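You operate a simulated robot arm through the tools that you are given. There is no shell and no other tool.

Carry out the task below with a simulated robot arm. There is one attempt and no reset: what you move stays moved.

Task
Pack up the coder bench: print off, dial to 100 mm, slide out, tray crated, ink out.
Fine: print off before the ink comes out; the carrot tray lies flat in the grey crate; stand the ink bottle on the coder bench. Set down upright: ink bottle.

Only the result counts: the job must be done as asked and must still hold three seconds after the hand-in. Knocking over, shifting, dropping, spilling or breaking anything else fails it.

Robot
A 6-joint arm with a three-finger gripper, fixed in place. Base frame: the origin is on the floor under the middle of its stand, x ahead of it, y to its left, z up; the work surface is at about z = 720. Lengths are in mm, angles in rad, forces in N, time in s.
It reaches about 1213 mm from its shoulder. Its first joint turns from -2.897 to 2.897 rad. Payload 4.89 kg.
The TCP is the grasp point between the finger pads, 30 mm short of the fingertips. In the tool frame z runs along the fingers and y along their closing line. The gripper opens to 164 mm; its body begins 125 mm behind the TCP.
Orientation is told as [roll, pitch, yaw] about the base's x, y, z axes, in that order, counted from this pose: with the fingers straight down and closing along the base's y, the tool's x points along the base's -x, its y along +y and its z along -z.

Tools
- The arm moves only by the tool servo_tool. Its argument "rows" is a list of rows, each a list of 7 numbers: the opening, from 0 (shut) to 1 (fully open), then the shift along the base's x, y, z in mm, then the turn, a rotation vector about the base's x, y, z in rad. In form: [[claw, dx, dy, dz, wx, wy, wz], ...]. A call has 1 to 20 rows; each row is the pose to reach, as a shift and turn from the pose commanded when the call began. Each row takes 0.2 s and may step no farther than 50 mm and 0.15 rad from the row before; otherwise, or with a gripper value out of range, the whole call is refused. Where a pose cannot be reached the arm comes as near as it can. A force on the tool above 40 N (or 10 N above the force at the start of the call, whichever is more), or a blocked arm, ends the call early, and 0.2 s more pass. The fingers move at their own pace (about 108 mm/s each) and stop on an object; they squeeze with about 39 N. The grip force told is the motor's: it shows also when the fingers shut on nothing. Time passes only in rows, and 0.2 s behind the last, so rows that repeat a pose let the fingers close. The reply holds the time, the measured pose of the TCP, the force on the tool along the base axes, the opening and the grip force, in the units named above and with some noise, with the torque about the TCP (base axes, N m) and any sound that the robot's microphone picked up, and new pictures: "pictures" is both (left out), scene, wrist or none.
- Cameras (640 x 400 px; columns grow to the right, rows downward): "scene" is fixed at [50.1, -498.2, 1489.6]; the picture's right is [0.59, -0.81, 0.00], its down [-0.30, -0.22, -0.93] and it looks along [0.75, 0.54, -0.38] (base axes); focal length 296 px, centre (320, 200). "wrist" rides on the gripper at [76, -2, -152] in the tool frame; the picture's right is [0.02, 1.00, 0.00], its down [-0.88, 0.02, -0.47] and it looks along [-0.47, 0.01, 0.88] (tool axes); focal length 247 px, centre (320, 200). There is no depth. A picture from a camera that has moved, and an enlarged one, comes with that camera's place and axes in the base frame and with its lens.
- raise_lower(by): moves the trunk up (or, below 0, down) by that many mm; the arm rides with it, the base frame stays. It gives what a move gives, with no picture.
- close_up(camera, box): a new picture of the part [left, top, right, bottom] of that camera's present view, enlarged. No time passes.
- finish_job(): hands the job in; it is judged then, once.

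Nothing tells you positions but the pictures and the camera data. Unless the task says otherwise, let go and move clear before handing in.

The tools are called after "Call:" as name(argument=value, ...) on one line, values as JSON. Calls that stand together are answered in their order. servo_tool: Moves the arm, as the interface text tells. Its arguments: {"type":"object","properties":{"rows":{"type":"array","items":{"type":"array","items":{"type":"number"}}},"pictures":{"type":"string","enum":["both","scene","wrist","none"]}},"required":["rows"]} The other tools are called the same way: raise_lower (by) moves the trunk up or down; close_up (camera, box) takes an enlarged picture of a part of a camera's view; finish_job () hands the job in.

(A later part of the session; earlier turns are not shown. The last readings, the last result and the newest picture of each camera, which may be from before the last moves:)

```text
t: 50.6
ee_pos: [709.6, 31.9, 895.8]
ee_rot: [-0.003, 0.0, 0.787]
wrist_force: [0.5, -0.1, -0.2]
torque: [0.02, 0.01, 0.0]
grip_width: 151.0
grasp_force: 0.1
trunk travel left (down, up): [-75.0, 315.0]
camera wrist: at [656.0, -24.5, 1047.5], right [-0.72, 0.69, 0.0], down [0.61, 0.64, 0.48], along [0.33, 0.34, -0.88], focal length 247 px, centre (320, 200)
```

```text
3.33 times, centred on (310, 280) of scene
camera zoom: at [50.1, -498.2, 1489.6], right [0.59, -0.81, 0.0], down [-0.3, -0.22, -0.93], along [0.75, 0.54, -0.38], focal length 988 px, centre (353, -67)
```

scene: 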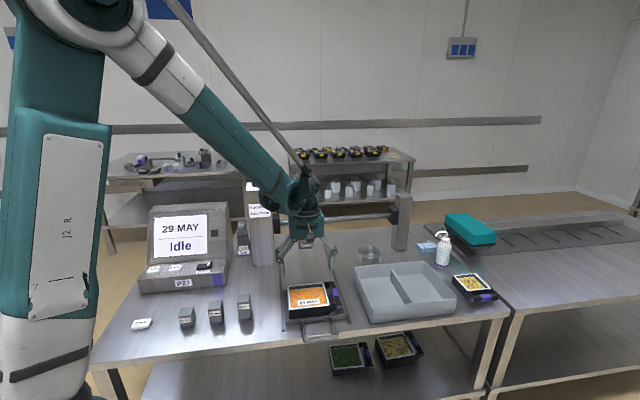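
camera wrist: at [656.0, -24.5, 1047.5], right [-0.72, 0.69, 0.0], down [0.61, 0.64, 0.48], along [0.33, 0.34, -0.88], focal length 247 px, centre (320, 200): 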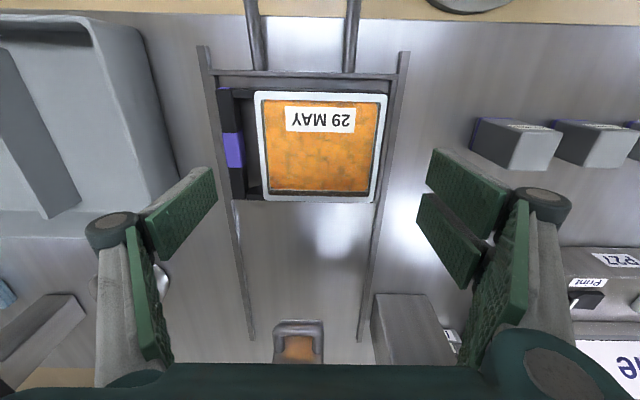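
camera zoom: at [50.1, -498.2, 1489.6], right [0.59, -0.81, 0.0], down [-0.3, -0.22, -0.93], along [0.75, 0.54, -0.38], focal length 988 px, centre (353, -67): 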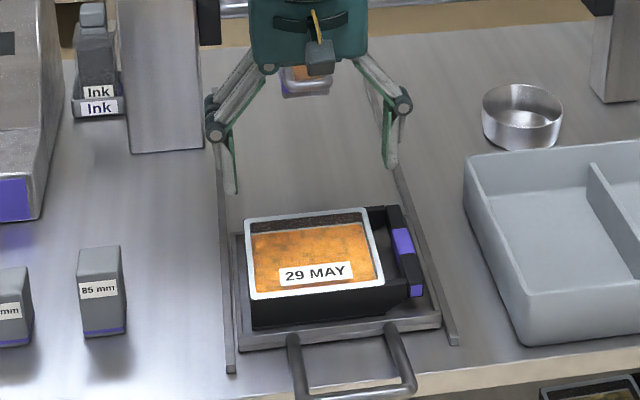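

Call:
servo_tool(rows=[[0.92, 4.5, 6, -30, 0, 0, 0], [0.92, 4.5, 6, -60, 0, 0, 0], [0.92, 4.5, 6, -80, 0, 0, 0], [0.92, 4.5, 6, -90, 0, 0, 0], [0.92, 4.5, 6, -90, 0, 0, 0]])

Call:
close_up(camera="wrist", box=[170, 90, 470, 280])

Call:
close_up(camera="scene", box=[270, 240, 360, 340])

```text
t: 51.8
ee_pos: [713.8, 38.8, 807.2]
ee_rot: [-0.003, -0.002, 0.787]
wrist_force: [0.6, 0.3, 0.0]
torque: [0.01, 0.01, -0.02]
grip_width: 150.8
grasp_force: 0.1
trunk travel left (down, up): [-75.0, 315.0]
camera wrist: at [660.4, -18.2, 958.4], right [-0.72, 0.69, 0.0], down [0.61, 0.64, 0.48], along [0.33, 0.34, -0.88], focal length 247 px, centre (320, 200)
```

scene: 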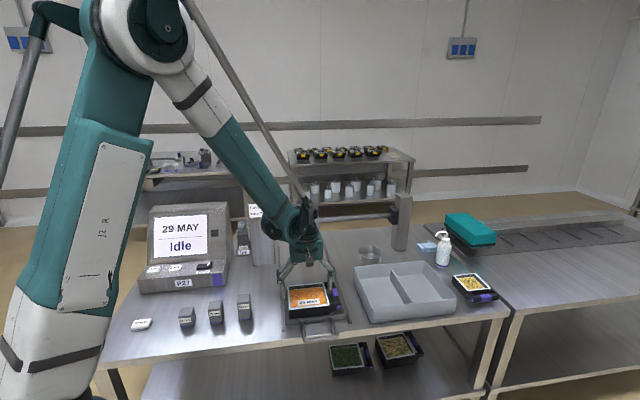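
wrist: 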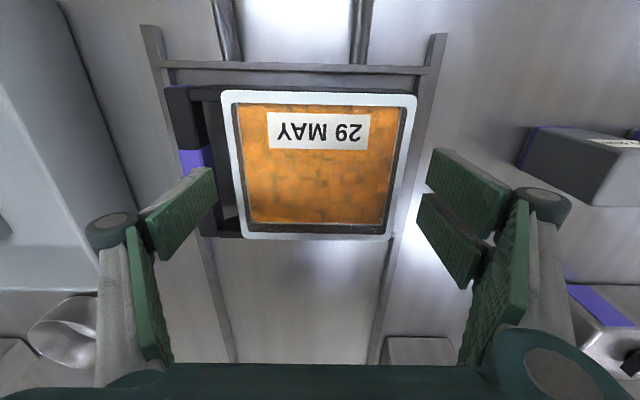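

```text
2.11 times, centred on (320, 185) of wrist
camera zoom: at [660.4, -18.2, 958.4], right [-0.72, 0.69, 0.0], down [0.61, 0.64, 0.48], along [0.33, 0.34, -0.88], focal length 520 px, centre (320, 232)
```

zoom: 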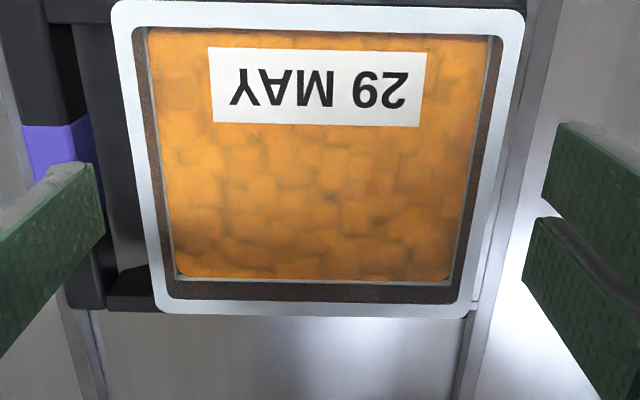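

```text
4.00 times, centred on (315, 290) of scene
camera zoom: at [50.1, -498.2, 1489.6], right [0.59, -0.81, 0.0], down [-0.3, -0.22, -0.93], along [0.75, 0.54, -0.38], focal length 1186 px, centre (340, -160)
```

zoom: 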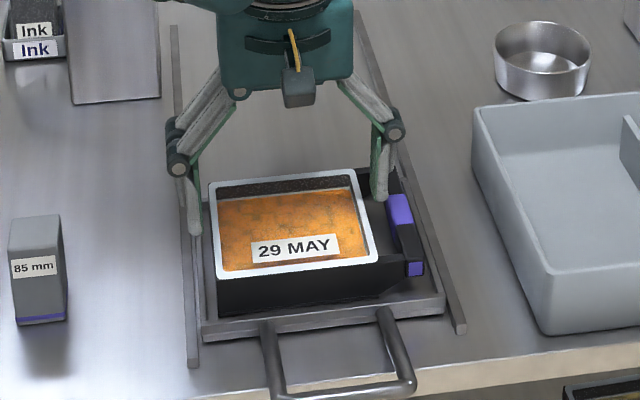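

Call:
servo_tool(rows=[[0.92, 0.3, 1.3, -12, 0, 0, 0], [0.92, 0.3, 1.3, -22, 0, 0, 0], [0.92, 0.3, 1.3, -30, 0, 0, 0], [0.92, 0.3, 1.3, -30, 0, 0, 0]])

Call:
close_up(camera="wrist", box=[170, 90, 470, 280])

Call:
close_up(camera="scene", box=[280, 260, 350, 330])

```text
t: 52.8
ee_pos: [713.9, 39.1, 778.1]
ee_rot: [-0.004, -0.004, 0.787]
wrist_force: [-0.3, -0.1, 0.4]
torque: [0.01, 0.02, 0.01]
grip_width: 150.8
grasp_force: 0.0
trunk travel left (down, up): [-75.0, 315.0]
camera wrist: at [660.6, -17.7, 928.6], right [-0.72, 0.69, 0.0], down [0.61, 0.64, 0.48], along [0.33, 0.34, -0.88], focal length 247 px, centre (320, 200)
```

scene: 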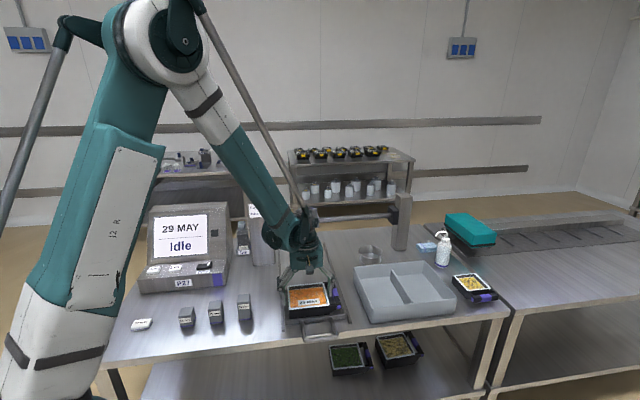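
wrist: 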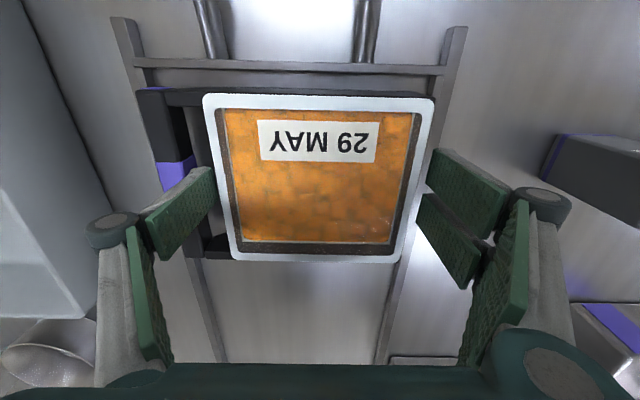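

```text
2.11 times, centred on (320, 185) of wrist
camera zoom: at [660.6, -17.7, 928.6], right [-0.72, 0.69, 0.0], down [0.61, 0.64, 0.48], along [0.33, 0.34, -0.88], focal length 520 px, centre (320, 232)
```

zoom: 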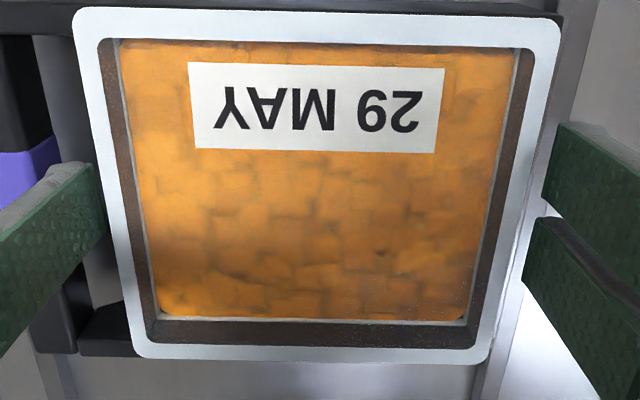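

```text
5.71 times, centred on (315, 295) of scene
camera zoom: at [50.1, -498.2, 1489.6], right [0.59, -0.81, 0.0], down [-0.3, -0.22, -0.93], along [0.75, 0.54, -0.38], focal length 1694 px, centre (349, -343)
```

zoom: 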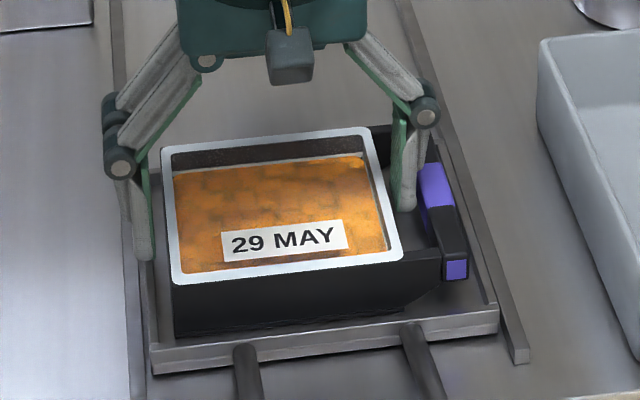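

Call:
servo_tool(rows=[[0.92, 0, 0, -6, 0, 0, 0], [0.92, 0, 0, -11, 0, 0, 0], [0.92, 0, 0, -14, 0, 0, 0], [0.92, 0, 0, -14, 0, 0, 0]])

Call:
close_up(camera="scene", box=[280, 260, 350, 330])

Call:
close_up(camera="wrist", box=[150, 90, 490, 300])

```text
t: 53.8
ee_pos: [713.2, 38.2, 763.2]
ee_rot: [-0.003, -0.002, 0.788]
wrist_force: [0.0, -0.2, -0.3]
torque: [0.0, -0.01, 0.0]
grip_width: 150.8
grasp_force: 0.1
trunk travel left (down, up): [-75.0, 315.0]
camera wrist: at [660.4, -17.6, 914.5], right [-0.72, 0.69, 0.0], down [0.61, 0.64, 0.48], along [0.33, 0.34, -0.88], focal length 247 px, centre (320, 200)
```

scene: 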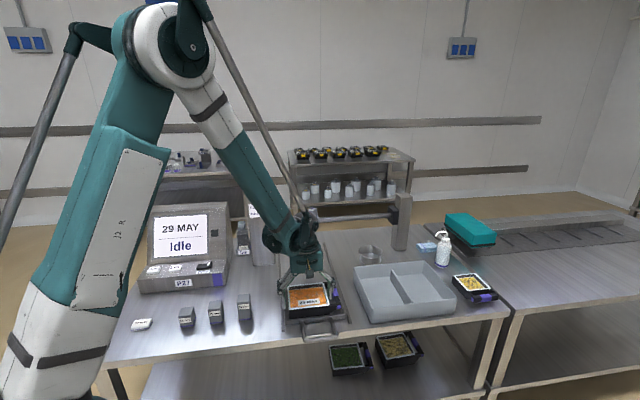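
wrist: 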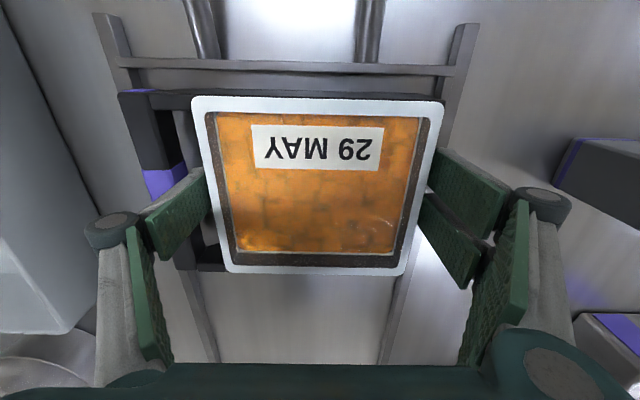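

```text
5.71 times, centred on (315, 295) of scene
camera zoom: at [50.1, -498.2, 1489.6], right [0.59, -0.81, 0.0], down [-0.3, -0.22, -0.93], along [0.75, 0.54, -0.38], focal length 1694 px, centre (349, -343)
```

zoom: 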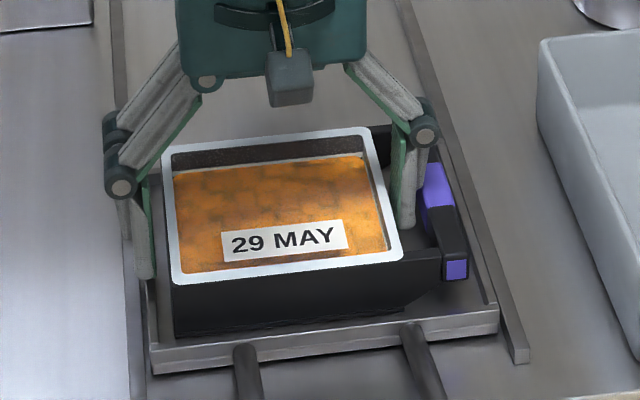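

```text
1.88 times, centred on (320, 195) of wrist
camera zoom: at [660.4, -17.6, 914.5], right [-0.72, 0.69, 0.0], down [0.61, 0.64, 0.48], along [0.33, 0.34, -0.88], focal length 465 px, centre (320, 209)
```

zoom: 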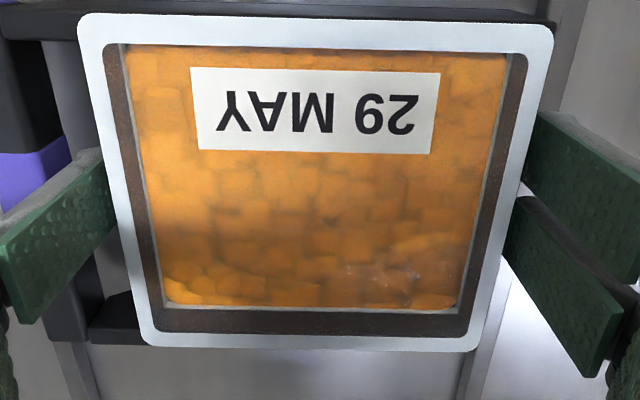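

Fingertips are beside the tray walls, with the right one inside the handle gap. Closing now.

Call:
servo_tool(rows=[[0.86, 0, 0, 0, 0, 0, 0], [0.8, 0, 0, 0, 0, 0, 0], [0.7, 0, 0, 0, 0, 0, 0], [0.7, 0, 0, 0, 0, 0, 0]])

Call:
close_up(camera="scene", box=[280, 260, 350, 330])

```text
t: 54.8
ee_pos: [714.5, 38.3, 764.6]
ee_rot: [-0.005, -0.004, 0.788]
wrist_force: [0.6, 0.8, 5.4]
torque: [-0.09, 0.03, 0.01]
grip_width: 139.4
grasp_force: 39.3
trunk travel left (down, up): [-75.0, 315.0]
camera wrist: at [660.4, -17.5, 914.6], right [-0.72, 0.69, 0.0], down [0.61, 0.64, 0.48], along [0.33, 0.34, -0.88], focal length 247 px, centre (320, 200)
```

scene: 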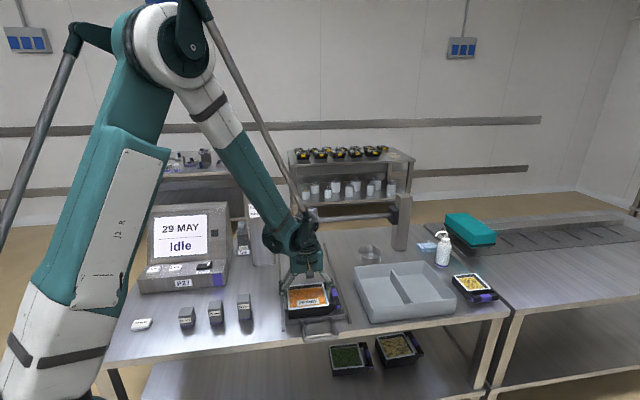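
wrist: 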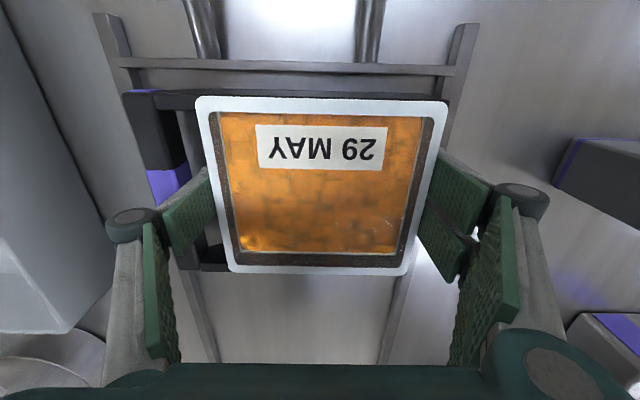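

```text
5.71 times, centred on (315, 295) of scene
camera zoom: at [50.1, -498.2, 1489.6], right [0.59, -0.81, 0.0], down [-0.3, -0.22, -0.93], along [0.75, 0.54, -0.38], focal length 1694 px, centre (349, -343)
```

zoom: 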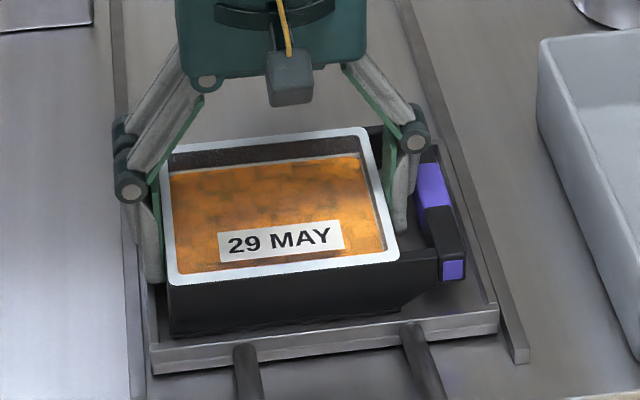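

Call:
servo_tool(rows=[[0.7, 0, 0, 5, 0, 0, 0], [0.7, 0, 0, 12, 0, 0, 0], [0.7, 0, 0, 22, 0, 0, 0], [0.7, 0, 0, 35, 0, 0, 0], [0.7, 0, 0, 35, 0, 0, 0]])

Call:
close_up(camera="scene", box=[280, 240, 350, 330])

```text
t: 56.0
ee_pos: [714.5, 37.6, 798.4]
ee_rot: [-0.002, -0.001, 0.787]
wrist_force: [-0.3, 0.5, -1.9]
torque: [0.02, 0.04, -0.04]
grip_width: 139.6
grasp_force: 39.3
trunk travel left (down, up): [-75.0, 315.0]
camera wrist: at [660.6, -17.7, 949.6], right [-0.72, 0.69, 0.0], down [0.61, 0.64, 0.48], along [0.33, 0.34, -0.88], focal length 247 px, centre (320, 200)
```

scene: 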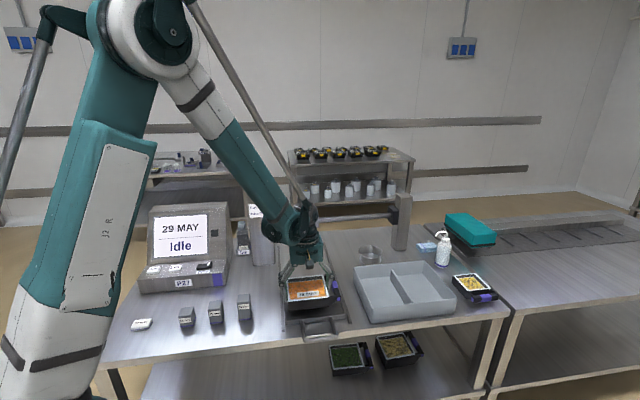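
wrist: 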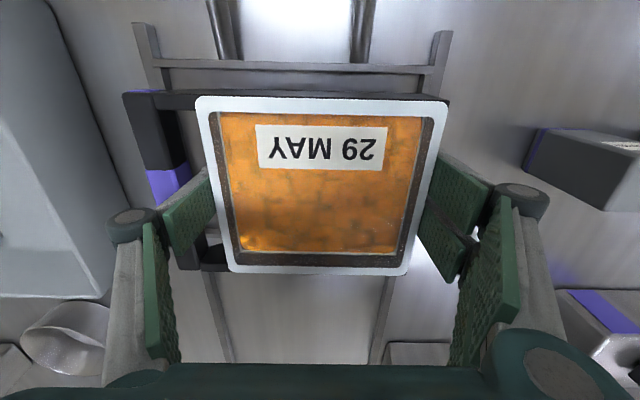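

```text
4.44 times, centred on (315, 285) of scene
camera zoom: at [50.1, -498.2, 1489.6], right [0.59, -0.81, 0.0], down [-0.3, -0.22, -0.93], along [0.75, 0.54, -0.38], focal length 1318 px, centre (342, -178)
```

zoom: 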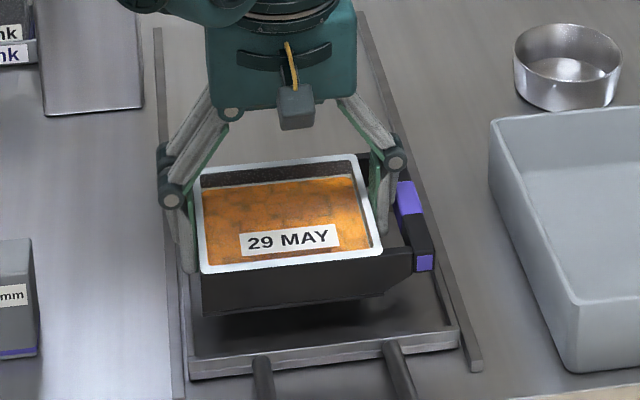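

The tray is held level. I'll lift it, carry it over the crate's left bay (about s-centre (900.8, −169.7)), and turn it 90° so its length runs front-to-back.

Call:
servo_tool(rows=[[0.7, 0, 0, 30, 0, 0, 0], [0.7, 0, 0, 65, 0, 0, 0], [0.7, 0, 0, 100, 0, 0, 0], [0.7, 13.3, -14.9, 110, 0, 0, 0.112], [0.7, 26.6, -29.9, 110, 0, 0, 0.224], [0.7, 39.9, -44.8, 110, 0, 0, 0.337], [0.7, 53.2, -59.8, 110, 0, 0, 0.449], [0.7, 66.5, -74.7, 110, 0, 0, 0.561], [0.7, 79.8, -89.7, 110, 0, 0, 0.673], [0.7, 93.2, -104.6, 110, 0, 0, 0.785], [0.7, 106.5, -119.5, 110, 0, 0, 0.898], [0.7, 119.8, -134.5, 110, 0, 0, 1.01], [0.7, 133.1, -149.4, 110, 0, 0, 1.122], [0.7, 146.4, -164.4, 110, 0, 0, 1.234], [0.7, 159.7, -179.3, 110, 0, 0, 1.346], [0.7, 173, -194.3, 110, 0, 0, 1.459], [0.7, 186.3, -209.2, 110, 0, 0, 1.57], [0.7, 186.3, -209.2, 110, 0, 0, 1.57]])

Call:
close_up(camera="scene", box=[340, 220, 480, 340])

```text
t: 59.8
ee_pos: [899.4, -170.3, 908.9]
ee_rot: [-0.004, -0.003, 2.357]
wrist_force: [0.5, 0.0, -2.3]
torque: [-0.06, 0.0, 0.0]
grip_width: 139.6
grasp_force: 38.8
trunk travel left (down, up): [-75.0, 315.0]
camera wrist: at [955.7, -225.2, 1060.2], right [-0.69, -0.72, 0.0], down [-0.64, 0.61, 0.48], along [-0.34, 0.33, -0.88], focal length 247 px, centre (320, 200)
```

scene: 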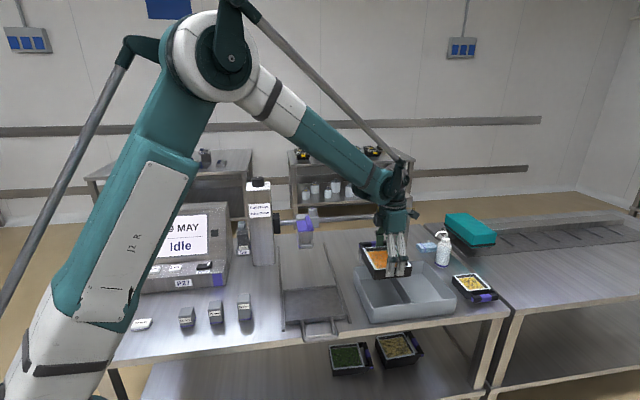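
wrist: 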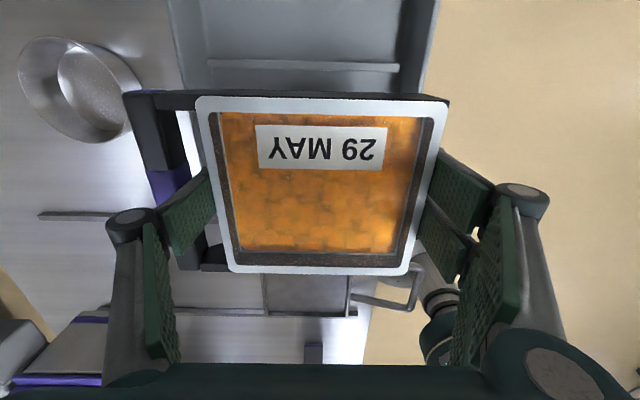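

```text
3.33 times, centred on (410, 280) of scene
camera zoom: at [50.1, -498.2, 1489.6], right [0.59, -0.81, 0.0], down [-0.3, -0.22, -0.93], along [0.75, 0.54, -0.38], focal length 988 px, centre (20, -67)
```

zoom: 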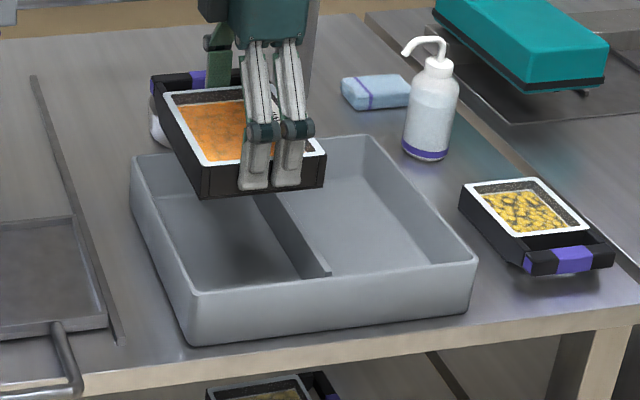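

Call:
close_up(camera="wrist", box=[120, 0, 460, 110])

Call:
close_up(camera="scene", box=[350, 235, 430, 325])

```text
1.88 times, centred on (290, 55) of wrist
camera zoom: at [955.7, -225.2, 1060.2], right [-0.69, -0.72, 0.0], down [-0.64, 0.61, 0.48], along [-0.34, 0.33, -0.88], focal length 465 px, centre (376, 473)
```

zoom: 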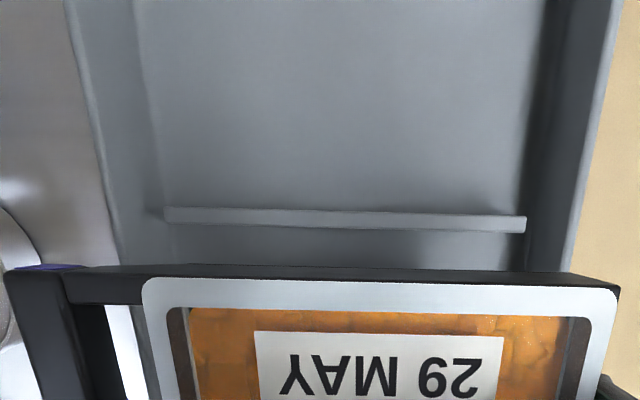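

```text
4.44 times, centred on (390, 280) of scene
camera zoom: at [50.1, -498.2, 1489.6], right [0.59, -0.81, 0.0], down [-0.3, -0.22, -0.93], along [0.75, 0.54, -0.38], focal length 1318 px, centre (9, -156)
```

zoom: 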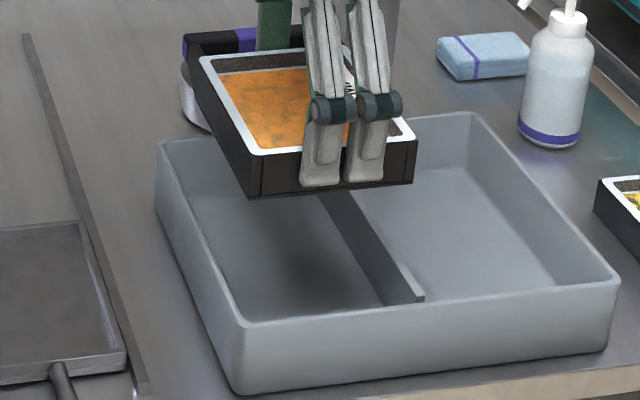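

Call:
servo_tool(rows=[[0.7, 2.2, 0.7, -25, 0, 0, 0], [0.7, 2.2, 0.7, -50, 0, 0, 0], [0.7, 2.2, 0.7, -70, 0, 0, 0], [0.7, 2.2, 0.7, -82, 0, 0, 0], [0.7, 2.2, 0.7, -82, 0, 0, 0]])

Call:
close_up(camera="scene", box=[350, 245, 430, 325])

Call:
close_up(camera="wrist", box=[120, 0, 500, 300])

```text
t: 61.0
ee_pos: [902.1, -169.8, 824.5]
ee_rot: [-0.003, -0.004, 2.356]
wrist_force: [-0.6, 0.1, -2.3]
torque: [-0.01, -0.02, -0.02]
grip_width: 139.3
grasp_force: 39.5
trunk travel left (down, up): [-75.0, 315.0]
camera wrist: at [958.0, -224.4, 977.9], right [-0.69, -0.72, 0.0], down [-0.64, 0.61, 0.48], along [-0.34, 0.33, -0.88], focal length 247 px, centre (320, 200)
```

scene: 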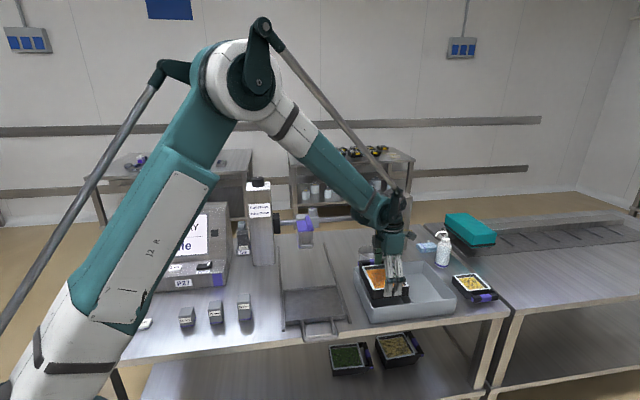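
wrist: 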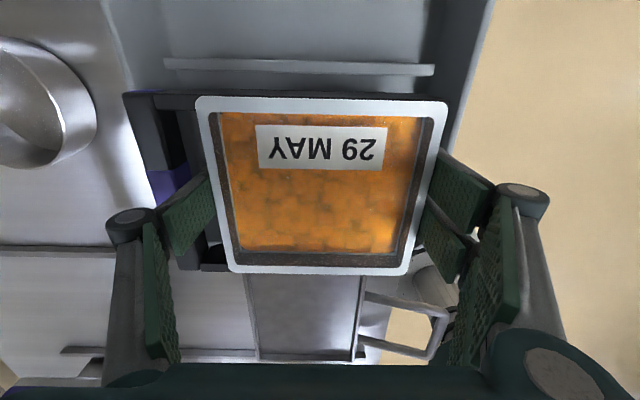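

```text
5.00 times, centred on (390, 285) of scene
camera zoom: at [50.1, -498.2, 1489.6], right [0.59, -0.81, 0.0], down [-0.3, -0.22, -0.93], along [0.75, 0.54, -0.38], focal length 1483 px, centre (-30, -225)
```

zoom: 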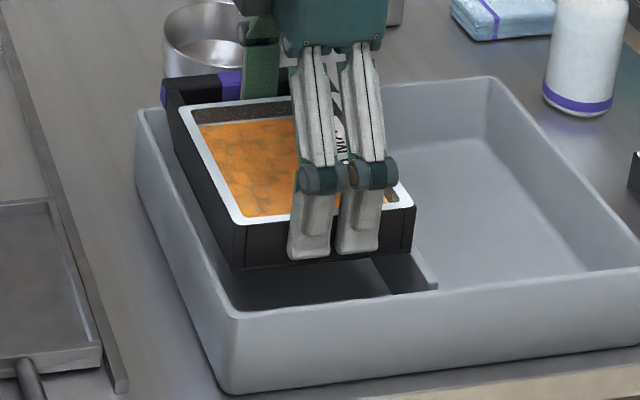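

```text
1.33 times, centred on (310, 150) of wrist
camera zoom: at [958.0, -224.4, 977.9], right [-0.69, -0.72, 0.0], down [-0.64, 0.61, 0.48], along [-0.34, 0.33, -0.88], focal length 329 px, centre (333, 267)
```

zoom: 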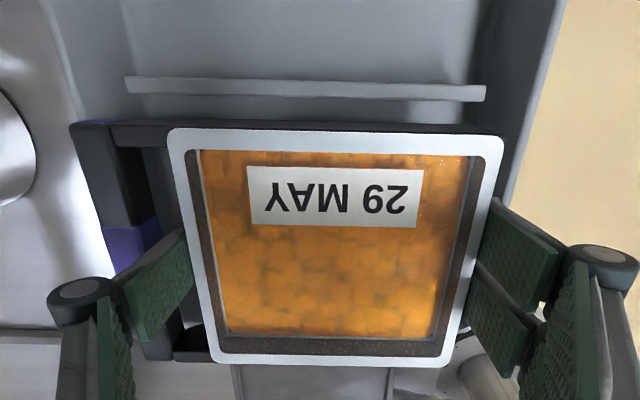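

Alignment looks good: about 8–10 mm clearance each side. Lowering into the bay now, slowly toward contact.

Call:
servo_tool(rows=[[0.7, 0, 0, -12, 0, 0, 0], [0.7, 0, 0, -24, 0, 0, 0], [0.7, 0, 0, -36, 0, 0, 0], [0.7, 0, 0, -44, 0, 0, 0], [0.7, 0, 0, -50, 0, 0, 0], [0.7, 0, 0, -53, 0, 0, 0], [0.7, 0, 0, -53, 0, 0, 0]])

Call:
close_up(camera="scene", box=[350, 245, 430, 325])

```text
t: 62.6
ee_pos: [903.7, -170.1, 773.6]
ee_rot: [-0.003, -0.003, 2.357]
wrist_force: [-0.6, -0.4, -2.8]
torque: [0.0, 0.02, -0.02]
grip_width: 139.3
grasp_force: 39.5
trunk travel left (down, up): [-75.0, 315.0]
camera wrist: at [957.7, -224.7, 924.5], right [-0.69, -0.72, 0.0], down [-0.64, 0.61, 0.48], along [-0.34, 0.33, -0.88], focal length 247 px, centre (320, 200)
```

scene: 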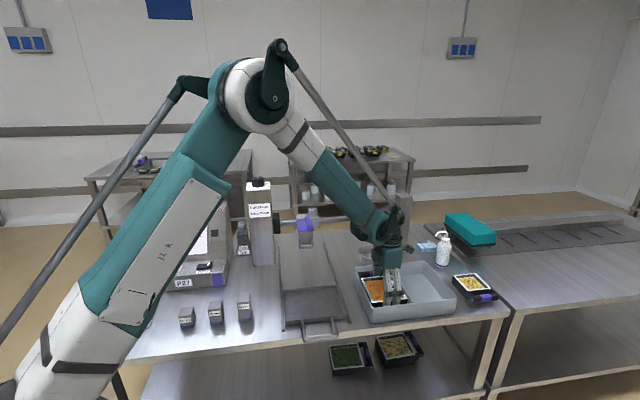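
wrist: 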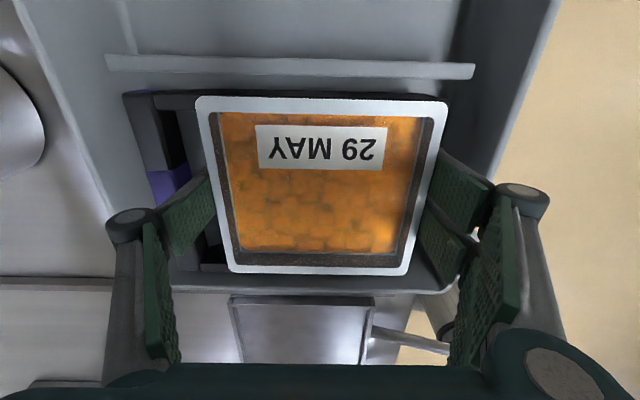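

```text
5.00 times, centred on (390, 285) of scene
camera zoom: at [50.1, -498.2, 1489.6], right [0.59, -0.81, 0.0], down [-0.3, -0.22, -0.93], along [0.75, 0.54, -0.38], focal length 1483 px, centre (-30, -225)
```

zoom: 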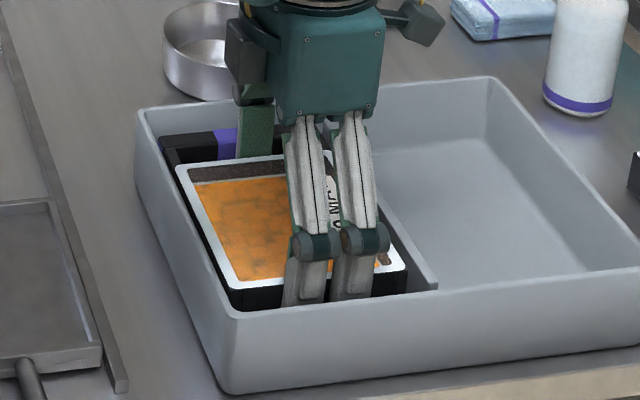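

Call:
servo_tool(rows=[[0.7, 0, 0, -3, 0, 0, 0], [0.7, 0, 0, -6, 0, 0, 0], [0.7, 0, 0, -8, 0, 0, 0]], pictures="none")

```text
t: 63.4
ee_pos: [902.8, -169.7, 765.8]
ee_rot: [-0.004, -0.002, 2.358]
wrist_force: [0.0, 0.2, -2.9]
torque: [-0.01, 0.0, 0.05]
grip_width: 139.7
grasp_force: 39.2
trunk travel left (down, up): [-75.0, 315.0]
```

Call:
servo_tool(rows=[[0.7, 0, 0, -1.5, 0, 0, 0], [0.7, 0, 0, -3, 0, 0, 0]], pictures="none")

```text
t: 64.0
ee_pos: [903.2, -170.0, 762.2]
ee_rot: [-0.003, -0.003, 2.356]
wrist_force: [0.9, -0.5, -2.8]
torque: [0.0, 0.0, 0.03]
grip_width: 139.7
grasp_force: 39.3
trunk travel left (down, up): [-75.0, 315.0]
```

Call:
servo_tool(rows=[[0.7, 0, 0, -1.5, 0, 0, 0], [0.7, 0, 0, -3, 0, 0, 0]], pictures="none")

```text
t: 64.6
ee_pos: [902.0, -170.9, 759.7]
ee_rot: [-0.003, -0.003, 2.356]
wrist_force: [-0.2, 0.7, -2.5]
torque: [-0.05, 0.0, 0.0]
grip_width: 139.6
grasp_force: 38.8
trunk travel left (down, up): [-75.0, 315.0]
```

Call:
servo_tool(rows=[[0.7, 0, 0, -1.5, 0, 0, 0], [0.7, 0, 0, -3, 0, 0, 0]], pictures="scene")

Call:
close_up(camera="scene", box=[350, 245, 430, 325])

```text
t: 65.2
ee_pos: [902.2, -169.7, 756.1]
ee_rot: [-0.003, -0.001, 2.355]
wrist_force: [2.7, -1.3, 11.2]
torque: [0.63, 0.4, -0.01]
grip_width: 139.7
grasp_force: 39.4
trunk travel left (down, up): [-75.0, 315.0]
```

scene: 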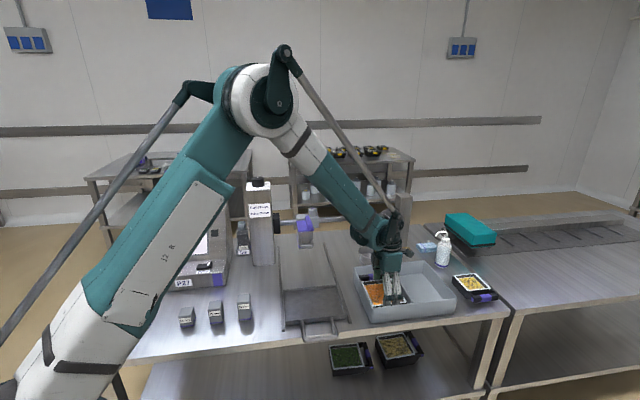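

```text
5.00 times, centred on (390, 285) of scene
camera zoom: at [50.1, -498.2, 1489.6], right [0.59, -0.81, 0.0], down [-0.3, -0.22, -0.93], along [0.75, 0.54, -0.38], focal length 1483 px, centre (-30, -225)
```

zoom: 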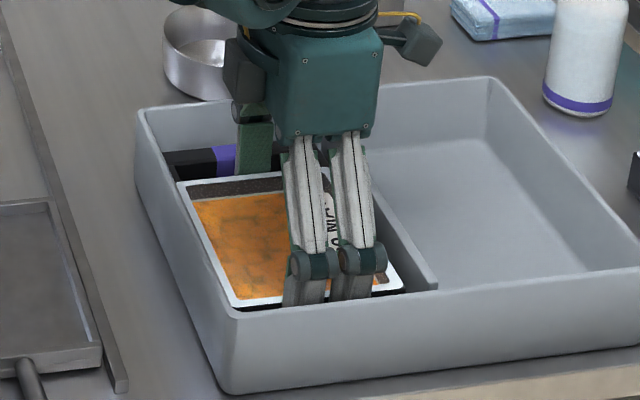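

Contact with the crate floor felt (about 14 N). I'll open just a few mm to release and lift straight out.

Call:
servo_tool(rows=[[0.87, 0, 0, 0.7, 0, 0, 0], [0.9, 0, 0, 0.7, 0, 0, 0], [0.9, 0, 0, 0.7, 0, 0, 0], [0.9, 0, 0, 0.7, 0, 0, 0]])

Call:
close_up(camera="scene", box=[350, 245, 430, 325])

Call:
close_up(camera="wrist", box=[90, 30, 550, 310])

```text
t: 66.2
ee_pos: [902.8, -169.2, 756.3]
ee_rot: [-0.003, -0.003, 2.356]
wrist_force: [0.4, 0.0, 0.0]
torque: [-0.06, 0.0, 0.01]
grip_width: 147.5
grasp_force: 0.0
trunk travel left (down, up): [-75.0, 315.0]
camera wrist: at [957.8, -224.5, 908.4], right [-0.69, -0.72, 0.0], down [-0.64, 0.61, 0.48], along [-0.34, 0.33, -0.88], focal length 247 px, centre (320, 200)
```

scene: 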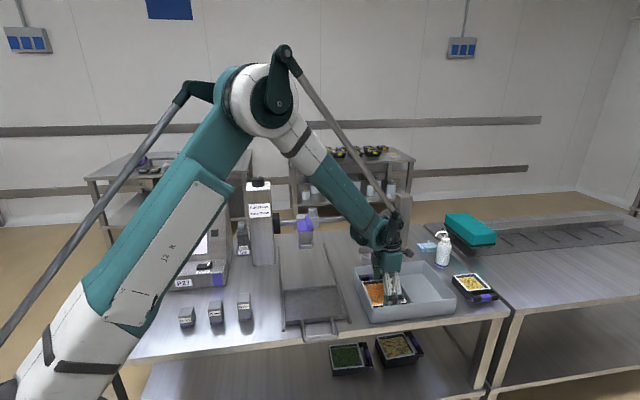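
wrist: 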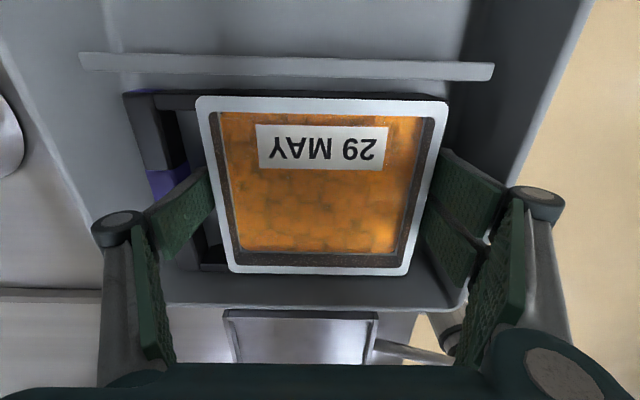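

```text
5.00 times, centred on (390, 285) of scene
camera zoom: at [50.1, -498.2, 1489.6], right [0.59, -0.81, 0.0], down [-0.3, -0.22, -0.93], along [0.75, 0.54, -0.38], focal length 1483 px, centre (-30, -225)
```

zoom: 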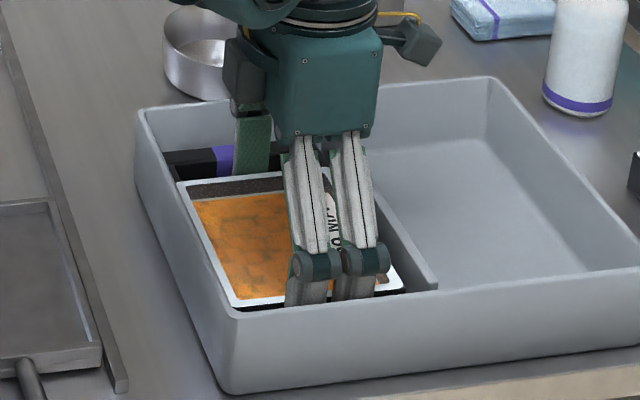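

```text
1.39 times, centred on (320, 170) of wrist
camera zoom: at [957.8, -224.5, 908.4], right [-0.69, -0.72, 0.0], down [-0.64, 0.61, 0.48], along [-0.34, 0.33, -0.88], focal length 344 px, centre (320, 242)
```

zoom: 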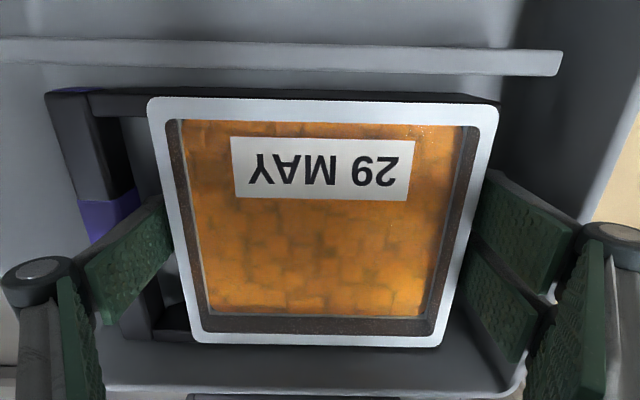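

Released; the tray stayed put. Lifting straight up out of the crate.

Call:
servo_tool(rows=[[0.9, 0, 0, 8, 0, 0, 0], [0.9, 0, 0, 20, 0, 0, 0], [0.9, 0, 0, 40, 0, 0, 0], [0.9, 0, 0, 75, 0, 0, 0], [0.9, 0, 0, 115, 0, 0, 0], [0.9, 0, 0, 160, 0, 0, 0], [0.9, 0, 0, 205, 0, 0, 0], [0.9, 0, 0, 250, 0, 0, 0]])

Call:
close_up(camera="scene", box=[340, 235, 500, 335])

Call:
close_up(camera="scene", box=[225, 200, 295, 280])

```text
t: 68.0
ee_pos: [903.3, -171.5, 1005.8]
ee_rot: [-0.003, -0.005, 2.356]
wrist_force: [0.5, -0.1, -1.1]
torque: [0.07, 0.15, 0.02]
grip_width: 147.8
grasp_force: 0.1
trunk travel left (down, up): [-75.0, 315.0]
camera wrist: at [958.0, -225.3, 1157.5], right [-0.69, -0.72, 0.0], down [-0.64, 0.61, 0.48], along [-0.34, 0.33, -0.88], focal length 247 px, centre (320, 200)
```

scene: 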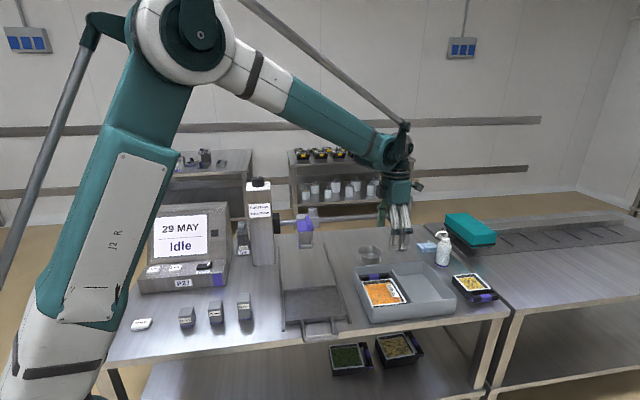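
wrist: 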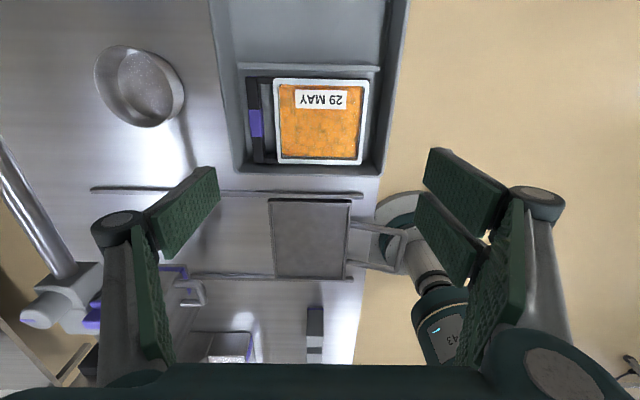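

```text
4.00 times, centred on (420, 285) of scene
camera zoom: at [50.1, -498.2, 1489.6], right [0.59, -0.81, 0.0], down [-0.3, -0.22, -0.93], along [0.75, 0.54, -0.38], focal length 1186 px, centre (-80, -140)
```

zoom: 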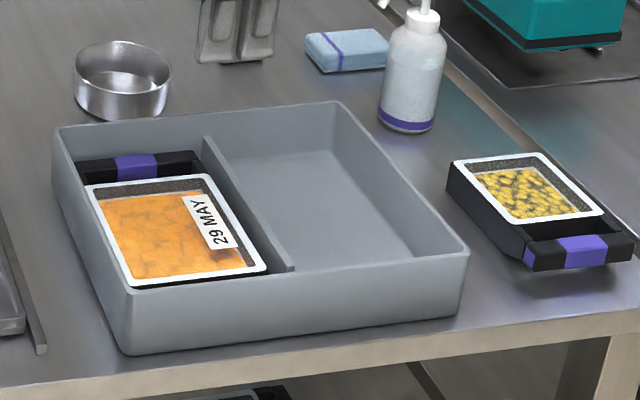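

```text
5.00 times, centred on (260, 240) of scene
camera zoom: at [50.1, -498.2, 1489.6], right [0.59, -0.81, 0.0], down [-0.3, -0.22, -0.93], along [0.75, 0.54, -0.38], focal length 1483 px, centre (620, 0)
```

zoom: 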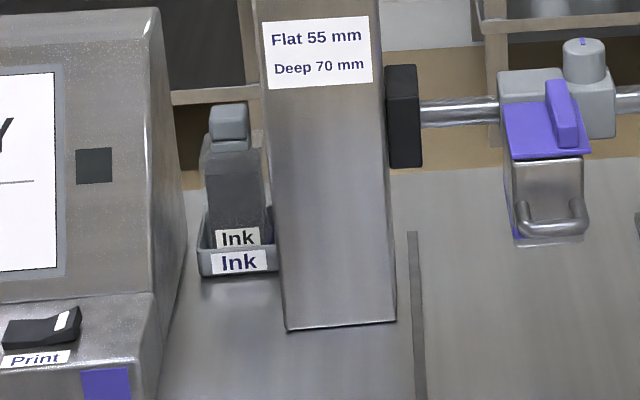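

The carrot tray lies flat in the crate's left bay. Next is the ink bottle, which sits in its holder between the coder and the column; I'll go high and look at it from above.

Call:
servo_tool(rows=[[0.7, 0, 0, 48, 0, 0, 0], [0.5, 0, 0, 96, 0, 0, 0], [0.5, 0, 0, 144, 0, 0, 0], [0.5, 0, 0, 192, 0, 0, 0], [0.5, 0, 0, 240, 0, 0, 0], [0.5, -2, 48, 245, 0, 0, 0], [0.5, -4, 96, 245, 0, 0, 0], [0.5, -6, 144, 245, 0, 0, 0], [0.5, -8, 192, 245, 0, 0, 0], [0.5, -10, 240, 245, 0, 0, 0], [0.5, -12, 288, 245, 0, 0, 0], [0.5, -14, 336, 245, 0, 0, 0], [0.5, -16, 384, 245, 0, 0, 0], [0.5, -18, 432, 245, 0, 0, 0], [0.5, -20, 480, 245, 0, 0, 0], [0.5, -22, 528, 245, 0, 0, 0], [0.5, -23, 576, 245, 0, 0, 0], [0.5, -23, 620, 245, 0, 0, 0], [0.5, -23, 626, 245, 0, 0, 0], [0.5, -23, 626, 245, 0, 0, 0]])

Call:
close_up(camera="wrist", box=[220, 60, 480, 260])

```text
t: 72.2
ee_pos: [879.8, 457.3, 1251.6]
ee_rot: [-0.004, -0.002, 2.358]
wrist_force: [0.6, 1.0, -0.2]
torque: [-0.13, -0.01, -0.02]
grip_width: 82.0
grasp_force: 0.1
trunk travel left (down, up): [-75.0, 315.0]
camera wrist: at [934.3, 401.7, 1402.6], right [-0.69, -0.72, 0.0], down [-0.64, 0.61, 0.48], along [-0.34, 0.33, -0.88], focal length 247 px, centre (320, 200)
```

scene: 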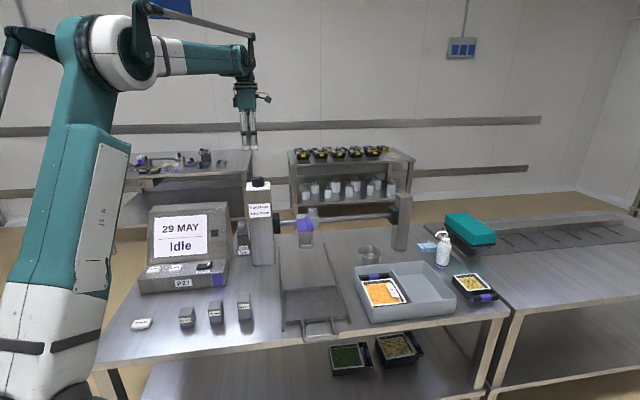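
wrist: 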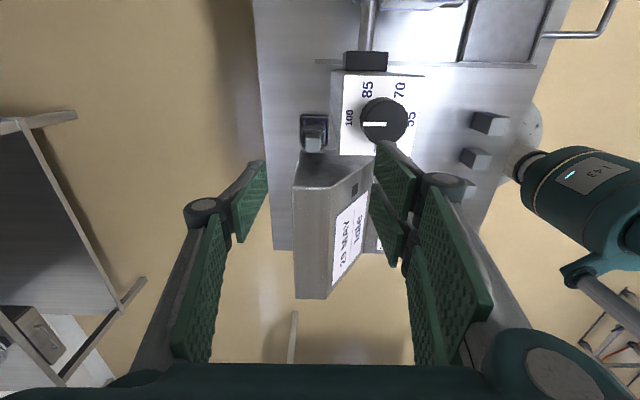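

```text
2.00 times, centred on (350, 160) of wrist
camera zoom: at [934.3, 401.7, 1402.6], right [-0.69, -0.72, 0.0], down [-0.64, 0.61, 0.48], along [-0.34, 0.33, -0.88], focal length 494 px, centre (260, 280)
```

zoom: 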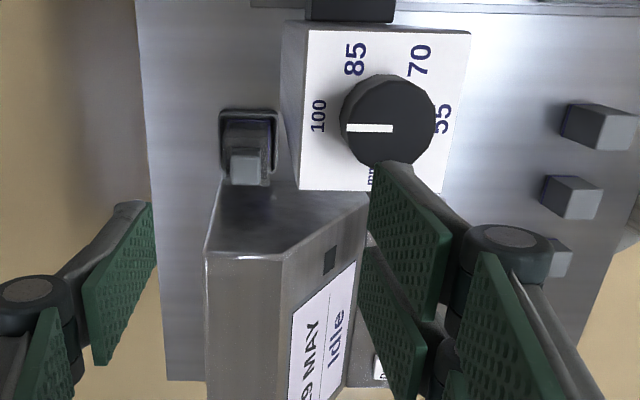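

Call:
close_up(camera="wrist", box=[290, 95, 360, 165])

```text
5.71 times, centred on (325, 130) of wrist
camera zoom: at [934.3, 401.7, 1402.6], right [-0.69, -0.72, 0.0], down [-0.64, 0.61, 0.48], along [-0.34, 0.33, -0.88], focal length 1411 px, centre (291, 600)
```

zoom: 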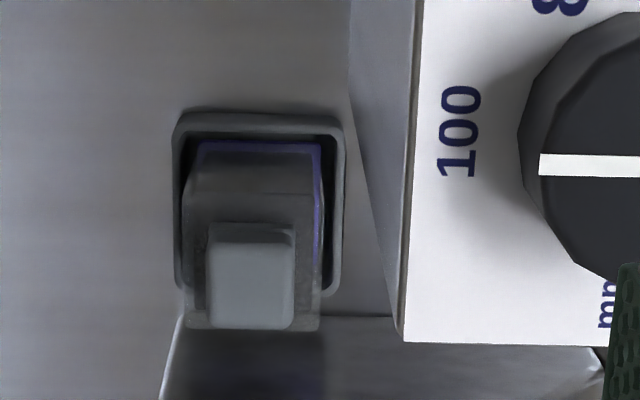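

Call:
close_up(camera="wrist", box=[280, 140, 400, 310])

Call:
close_up(camera="scene", box=[190, 190, 260, 260])

```text
2.35 times, centred on (340, 225) of wrist
camera zoom: at [934.3, 401.7, 1402.6], right [-0.69, -0.72, 0.0], down [-0.64, 0.61, 0.48], along [-0.34, 0.33, -0.88], focal length 581 px, centre (273, 141)
```

zoom: 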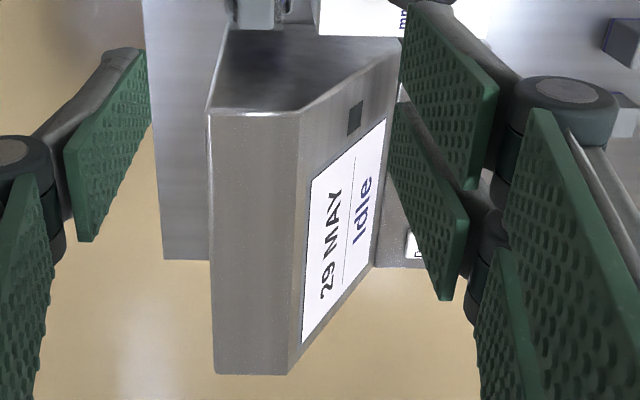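

```text
5.71 times, centred on (225, 225) of scene
camera zoom: at [50.1, -498.2, 1489.6], right [0.59, -0.81, 0.0], down [-0.3, -0.22, -0.93], along [0.75, 0.54, -0.38], focal length 1694 px, centre (863, 57)
```

zoom: 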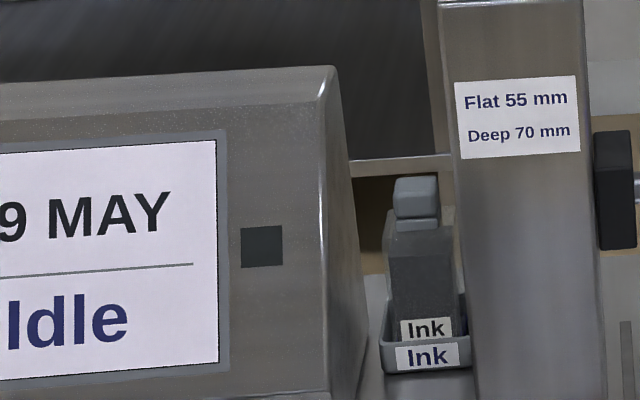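

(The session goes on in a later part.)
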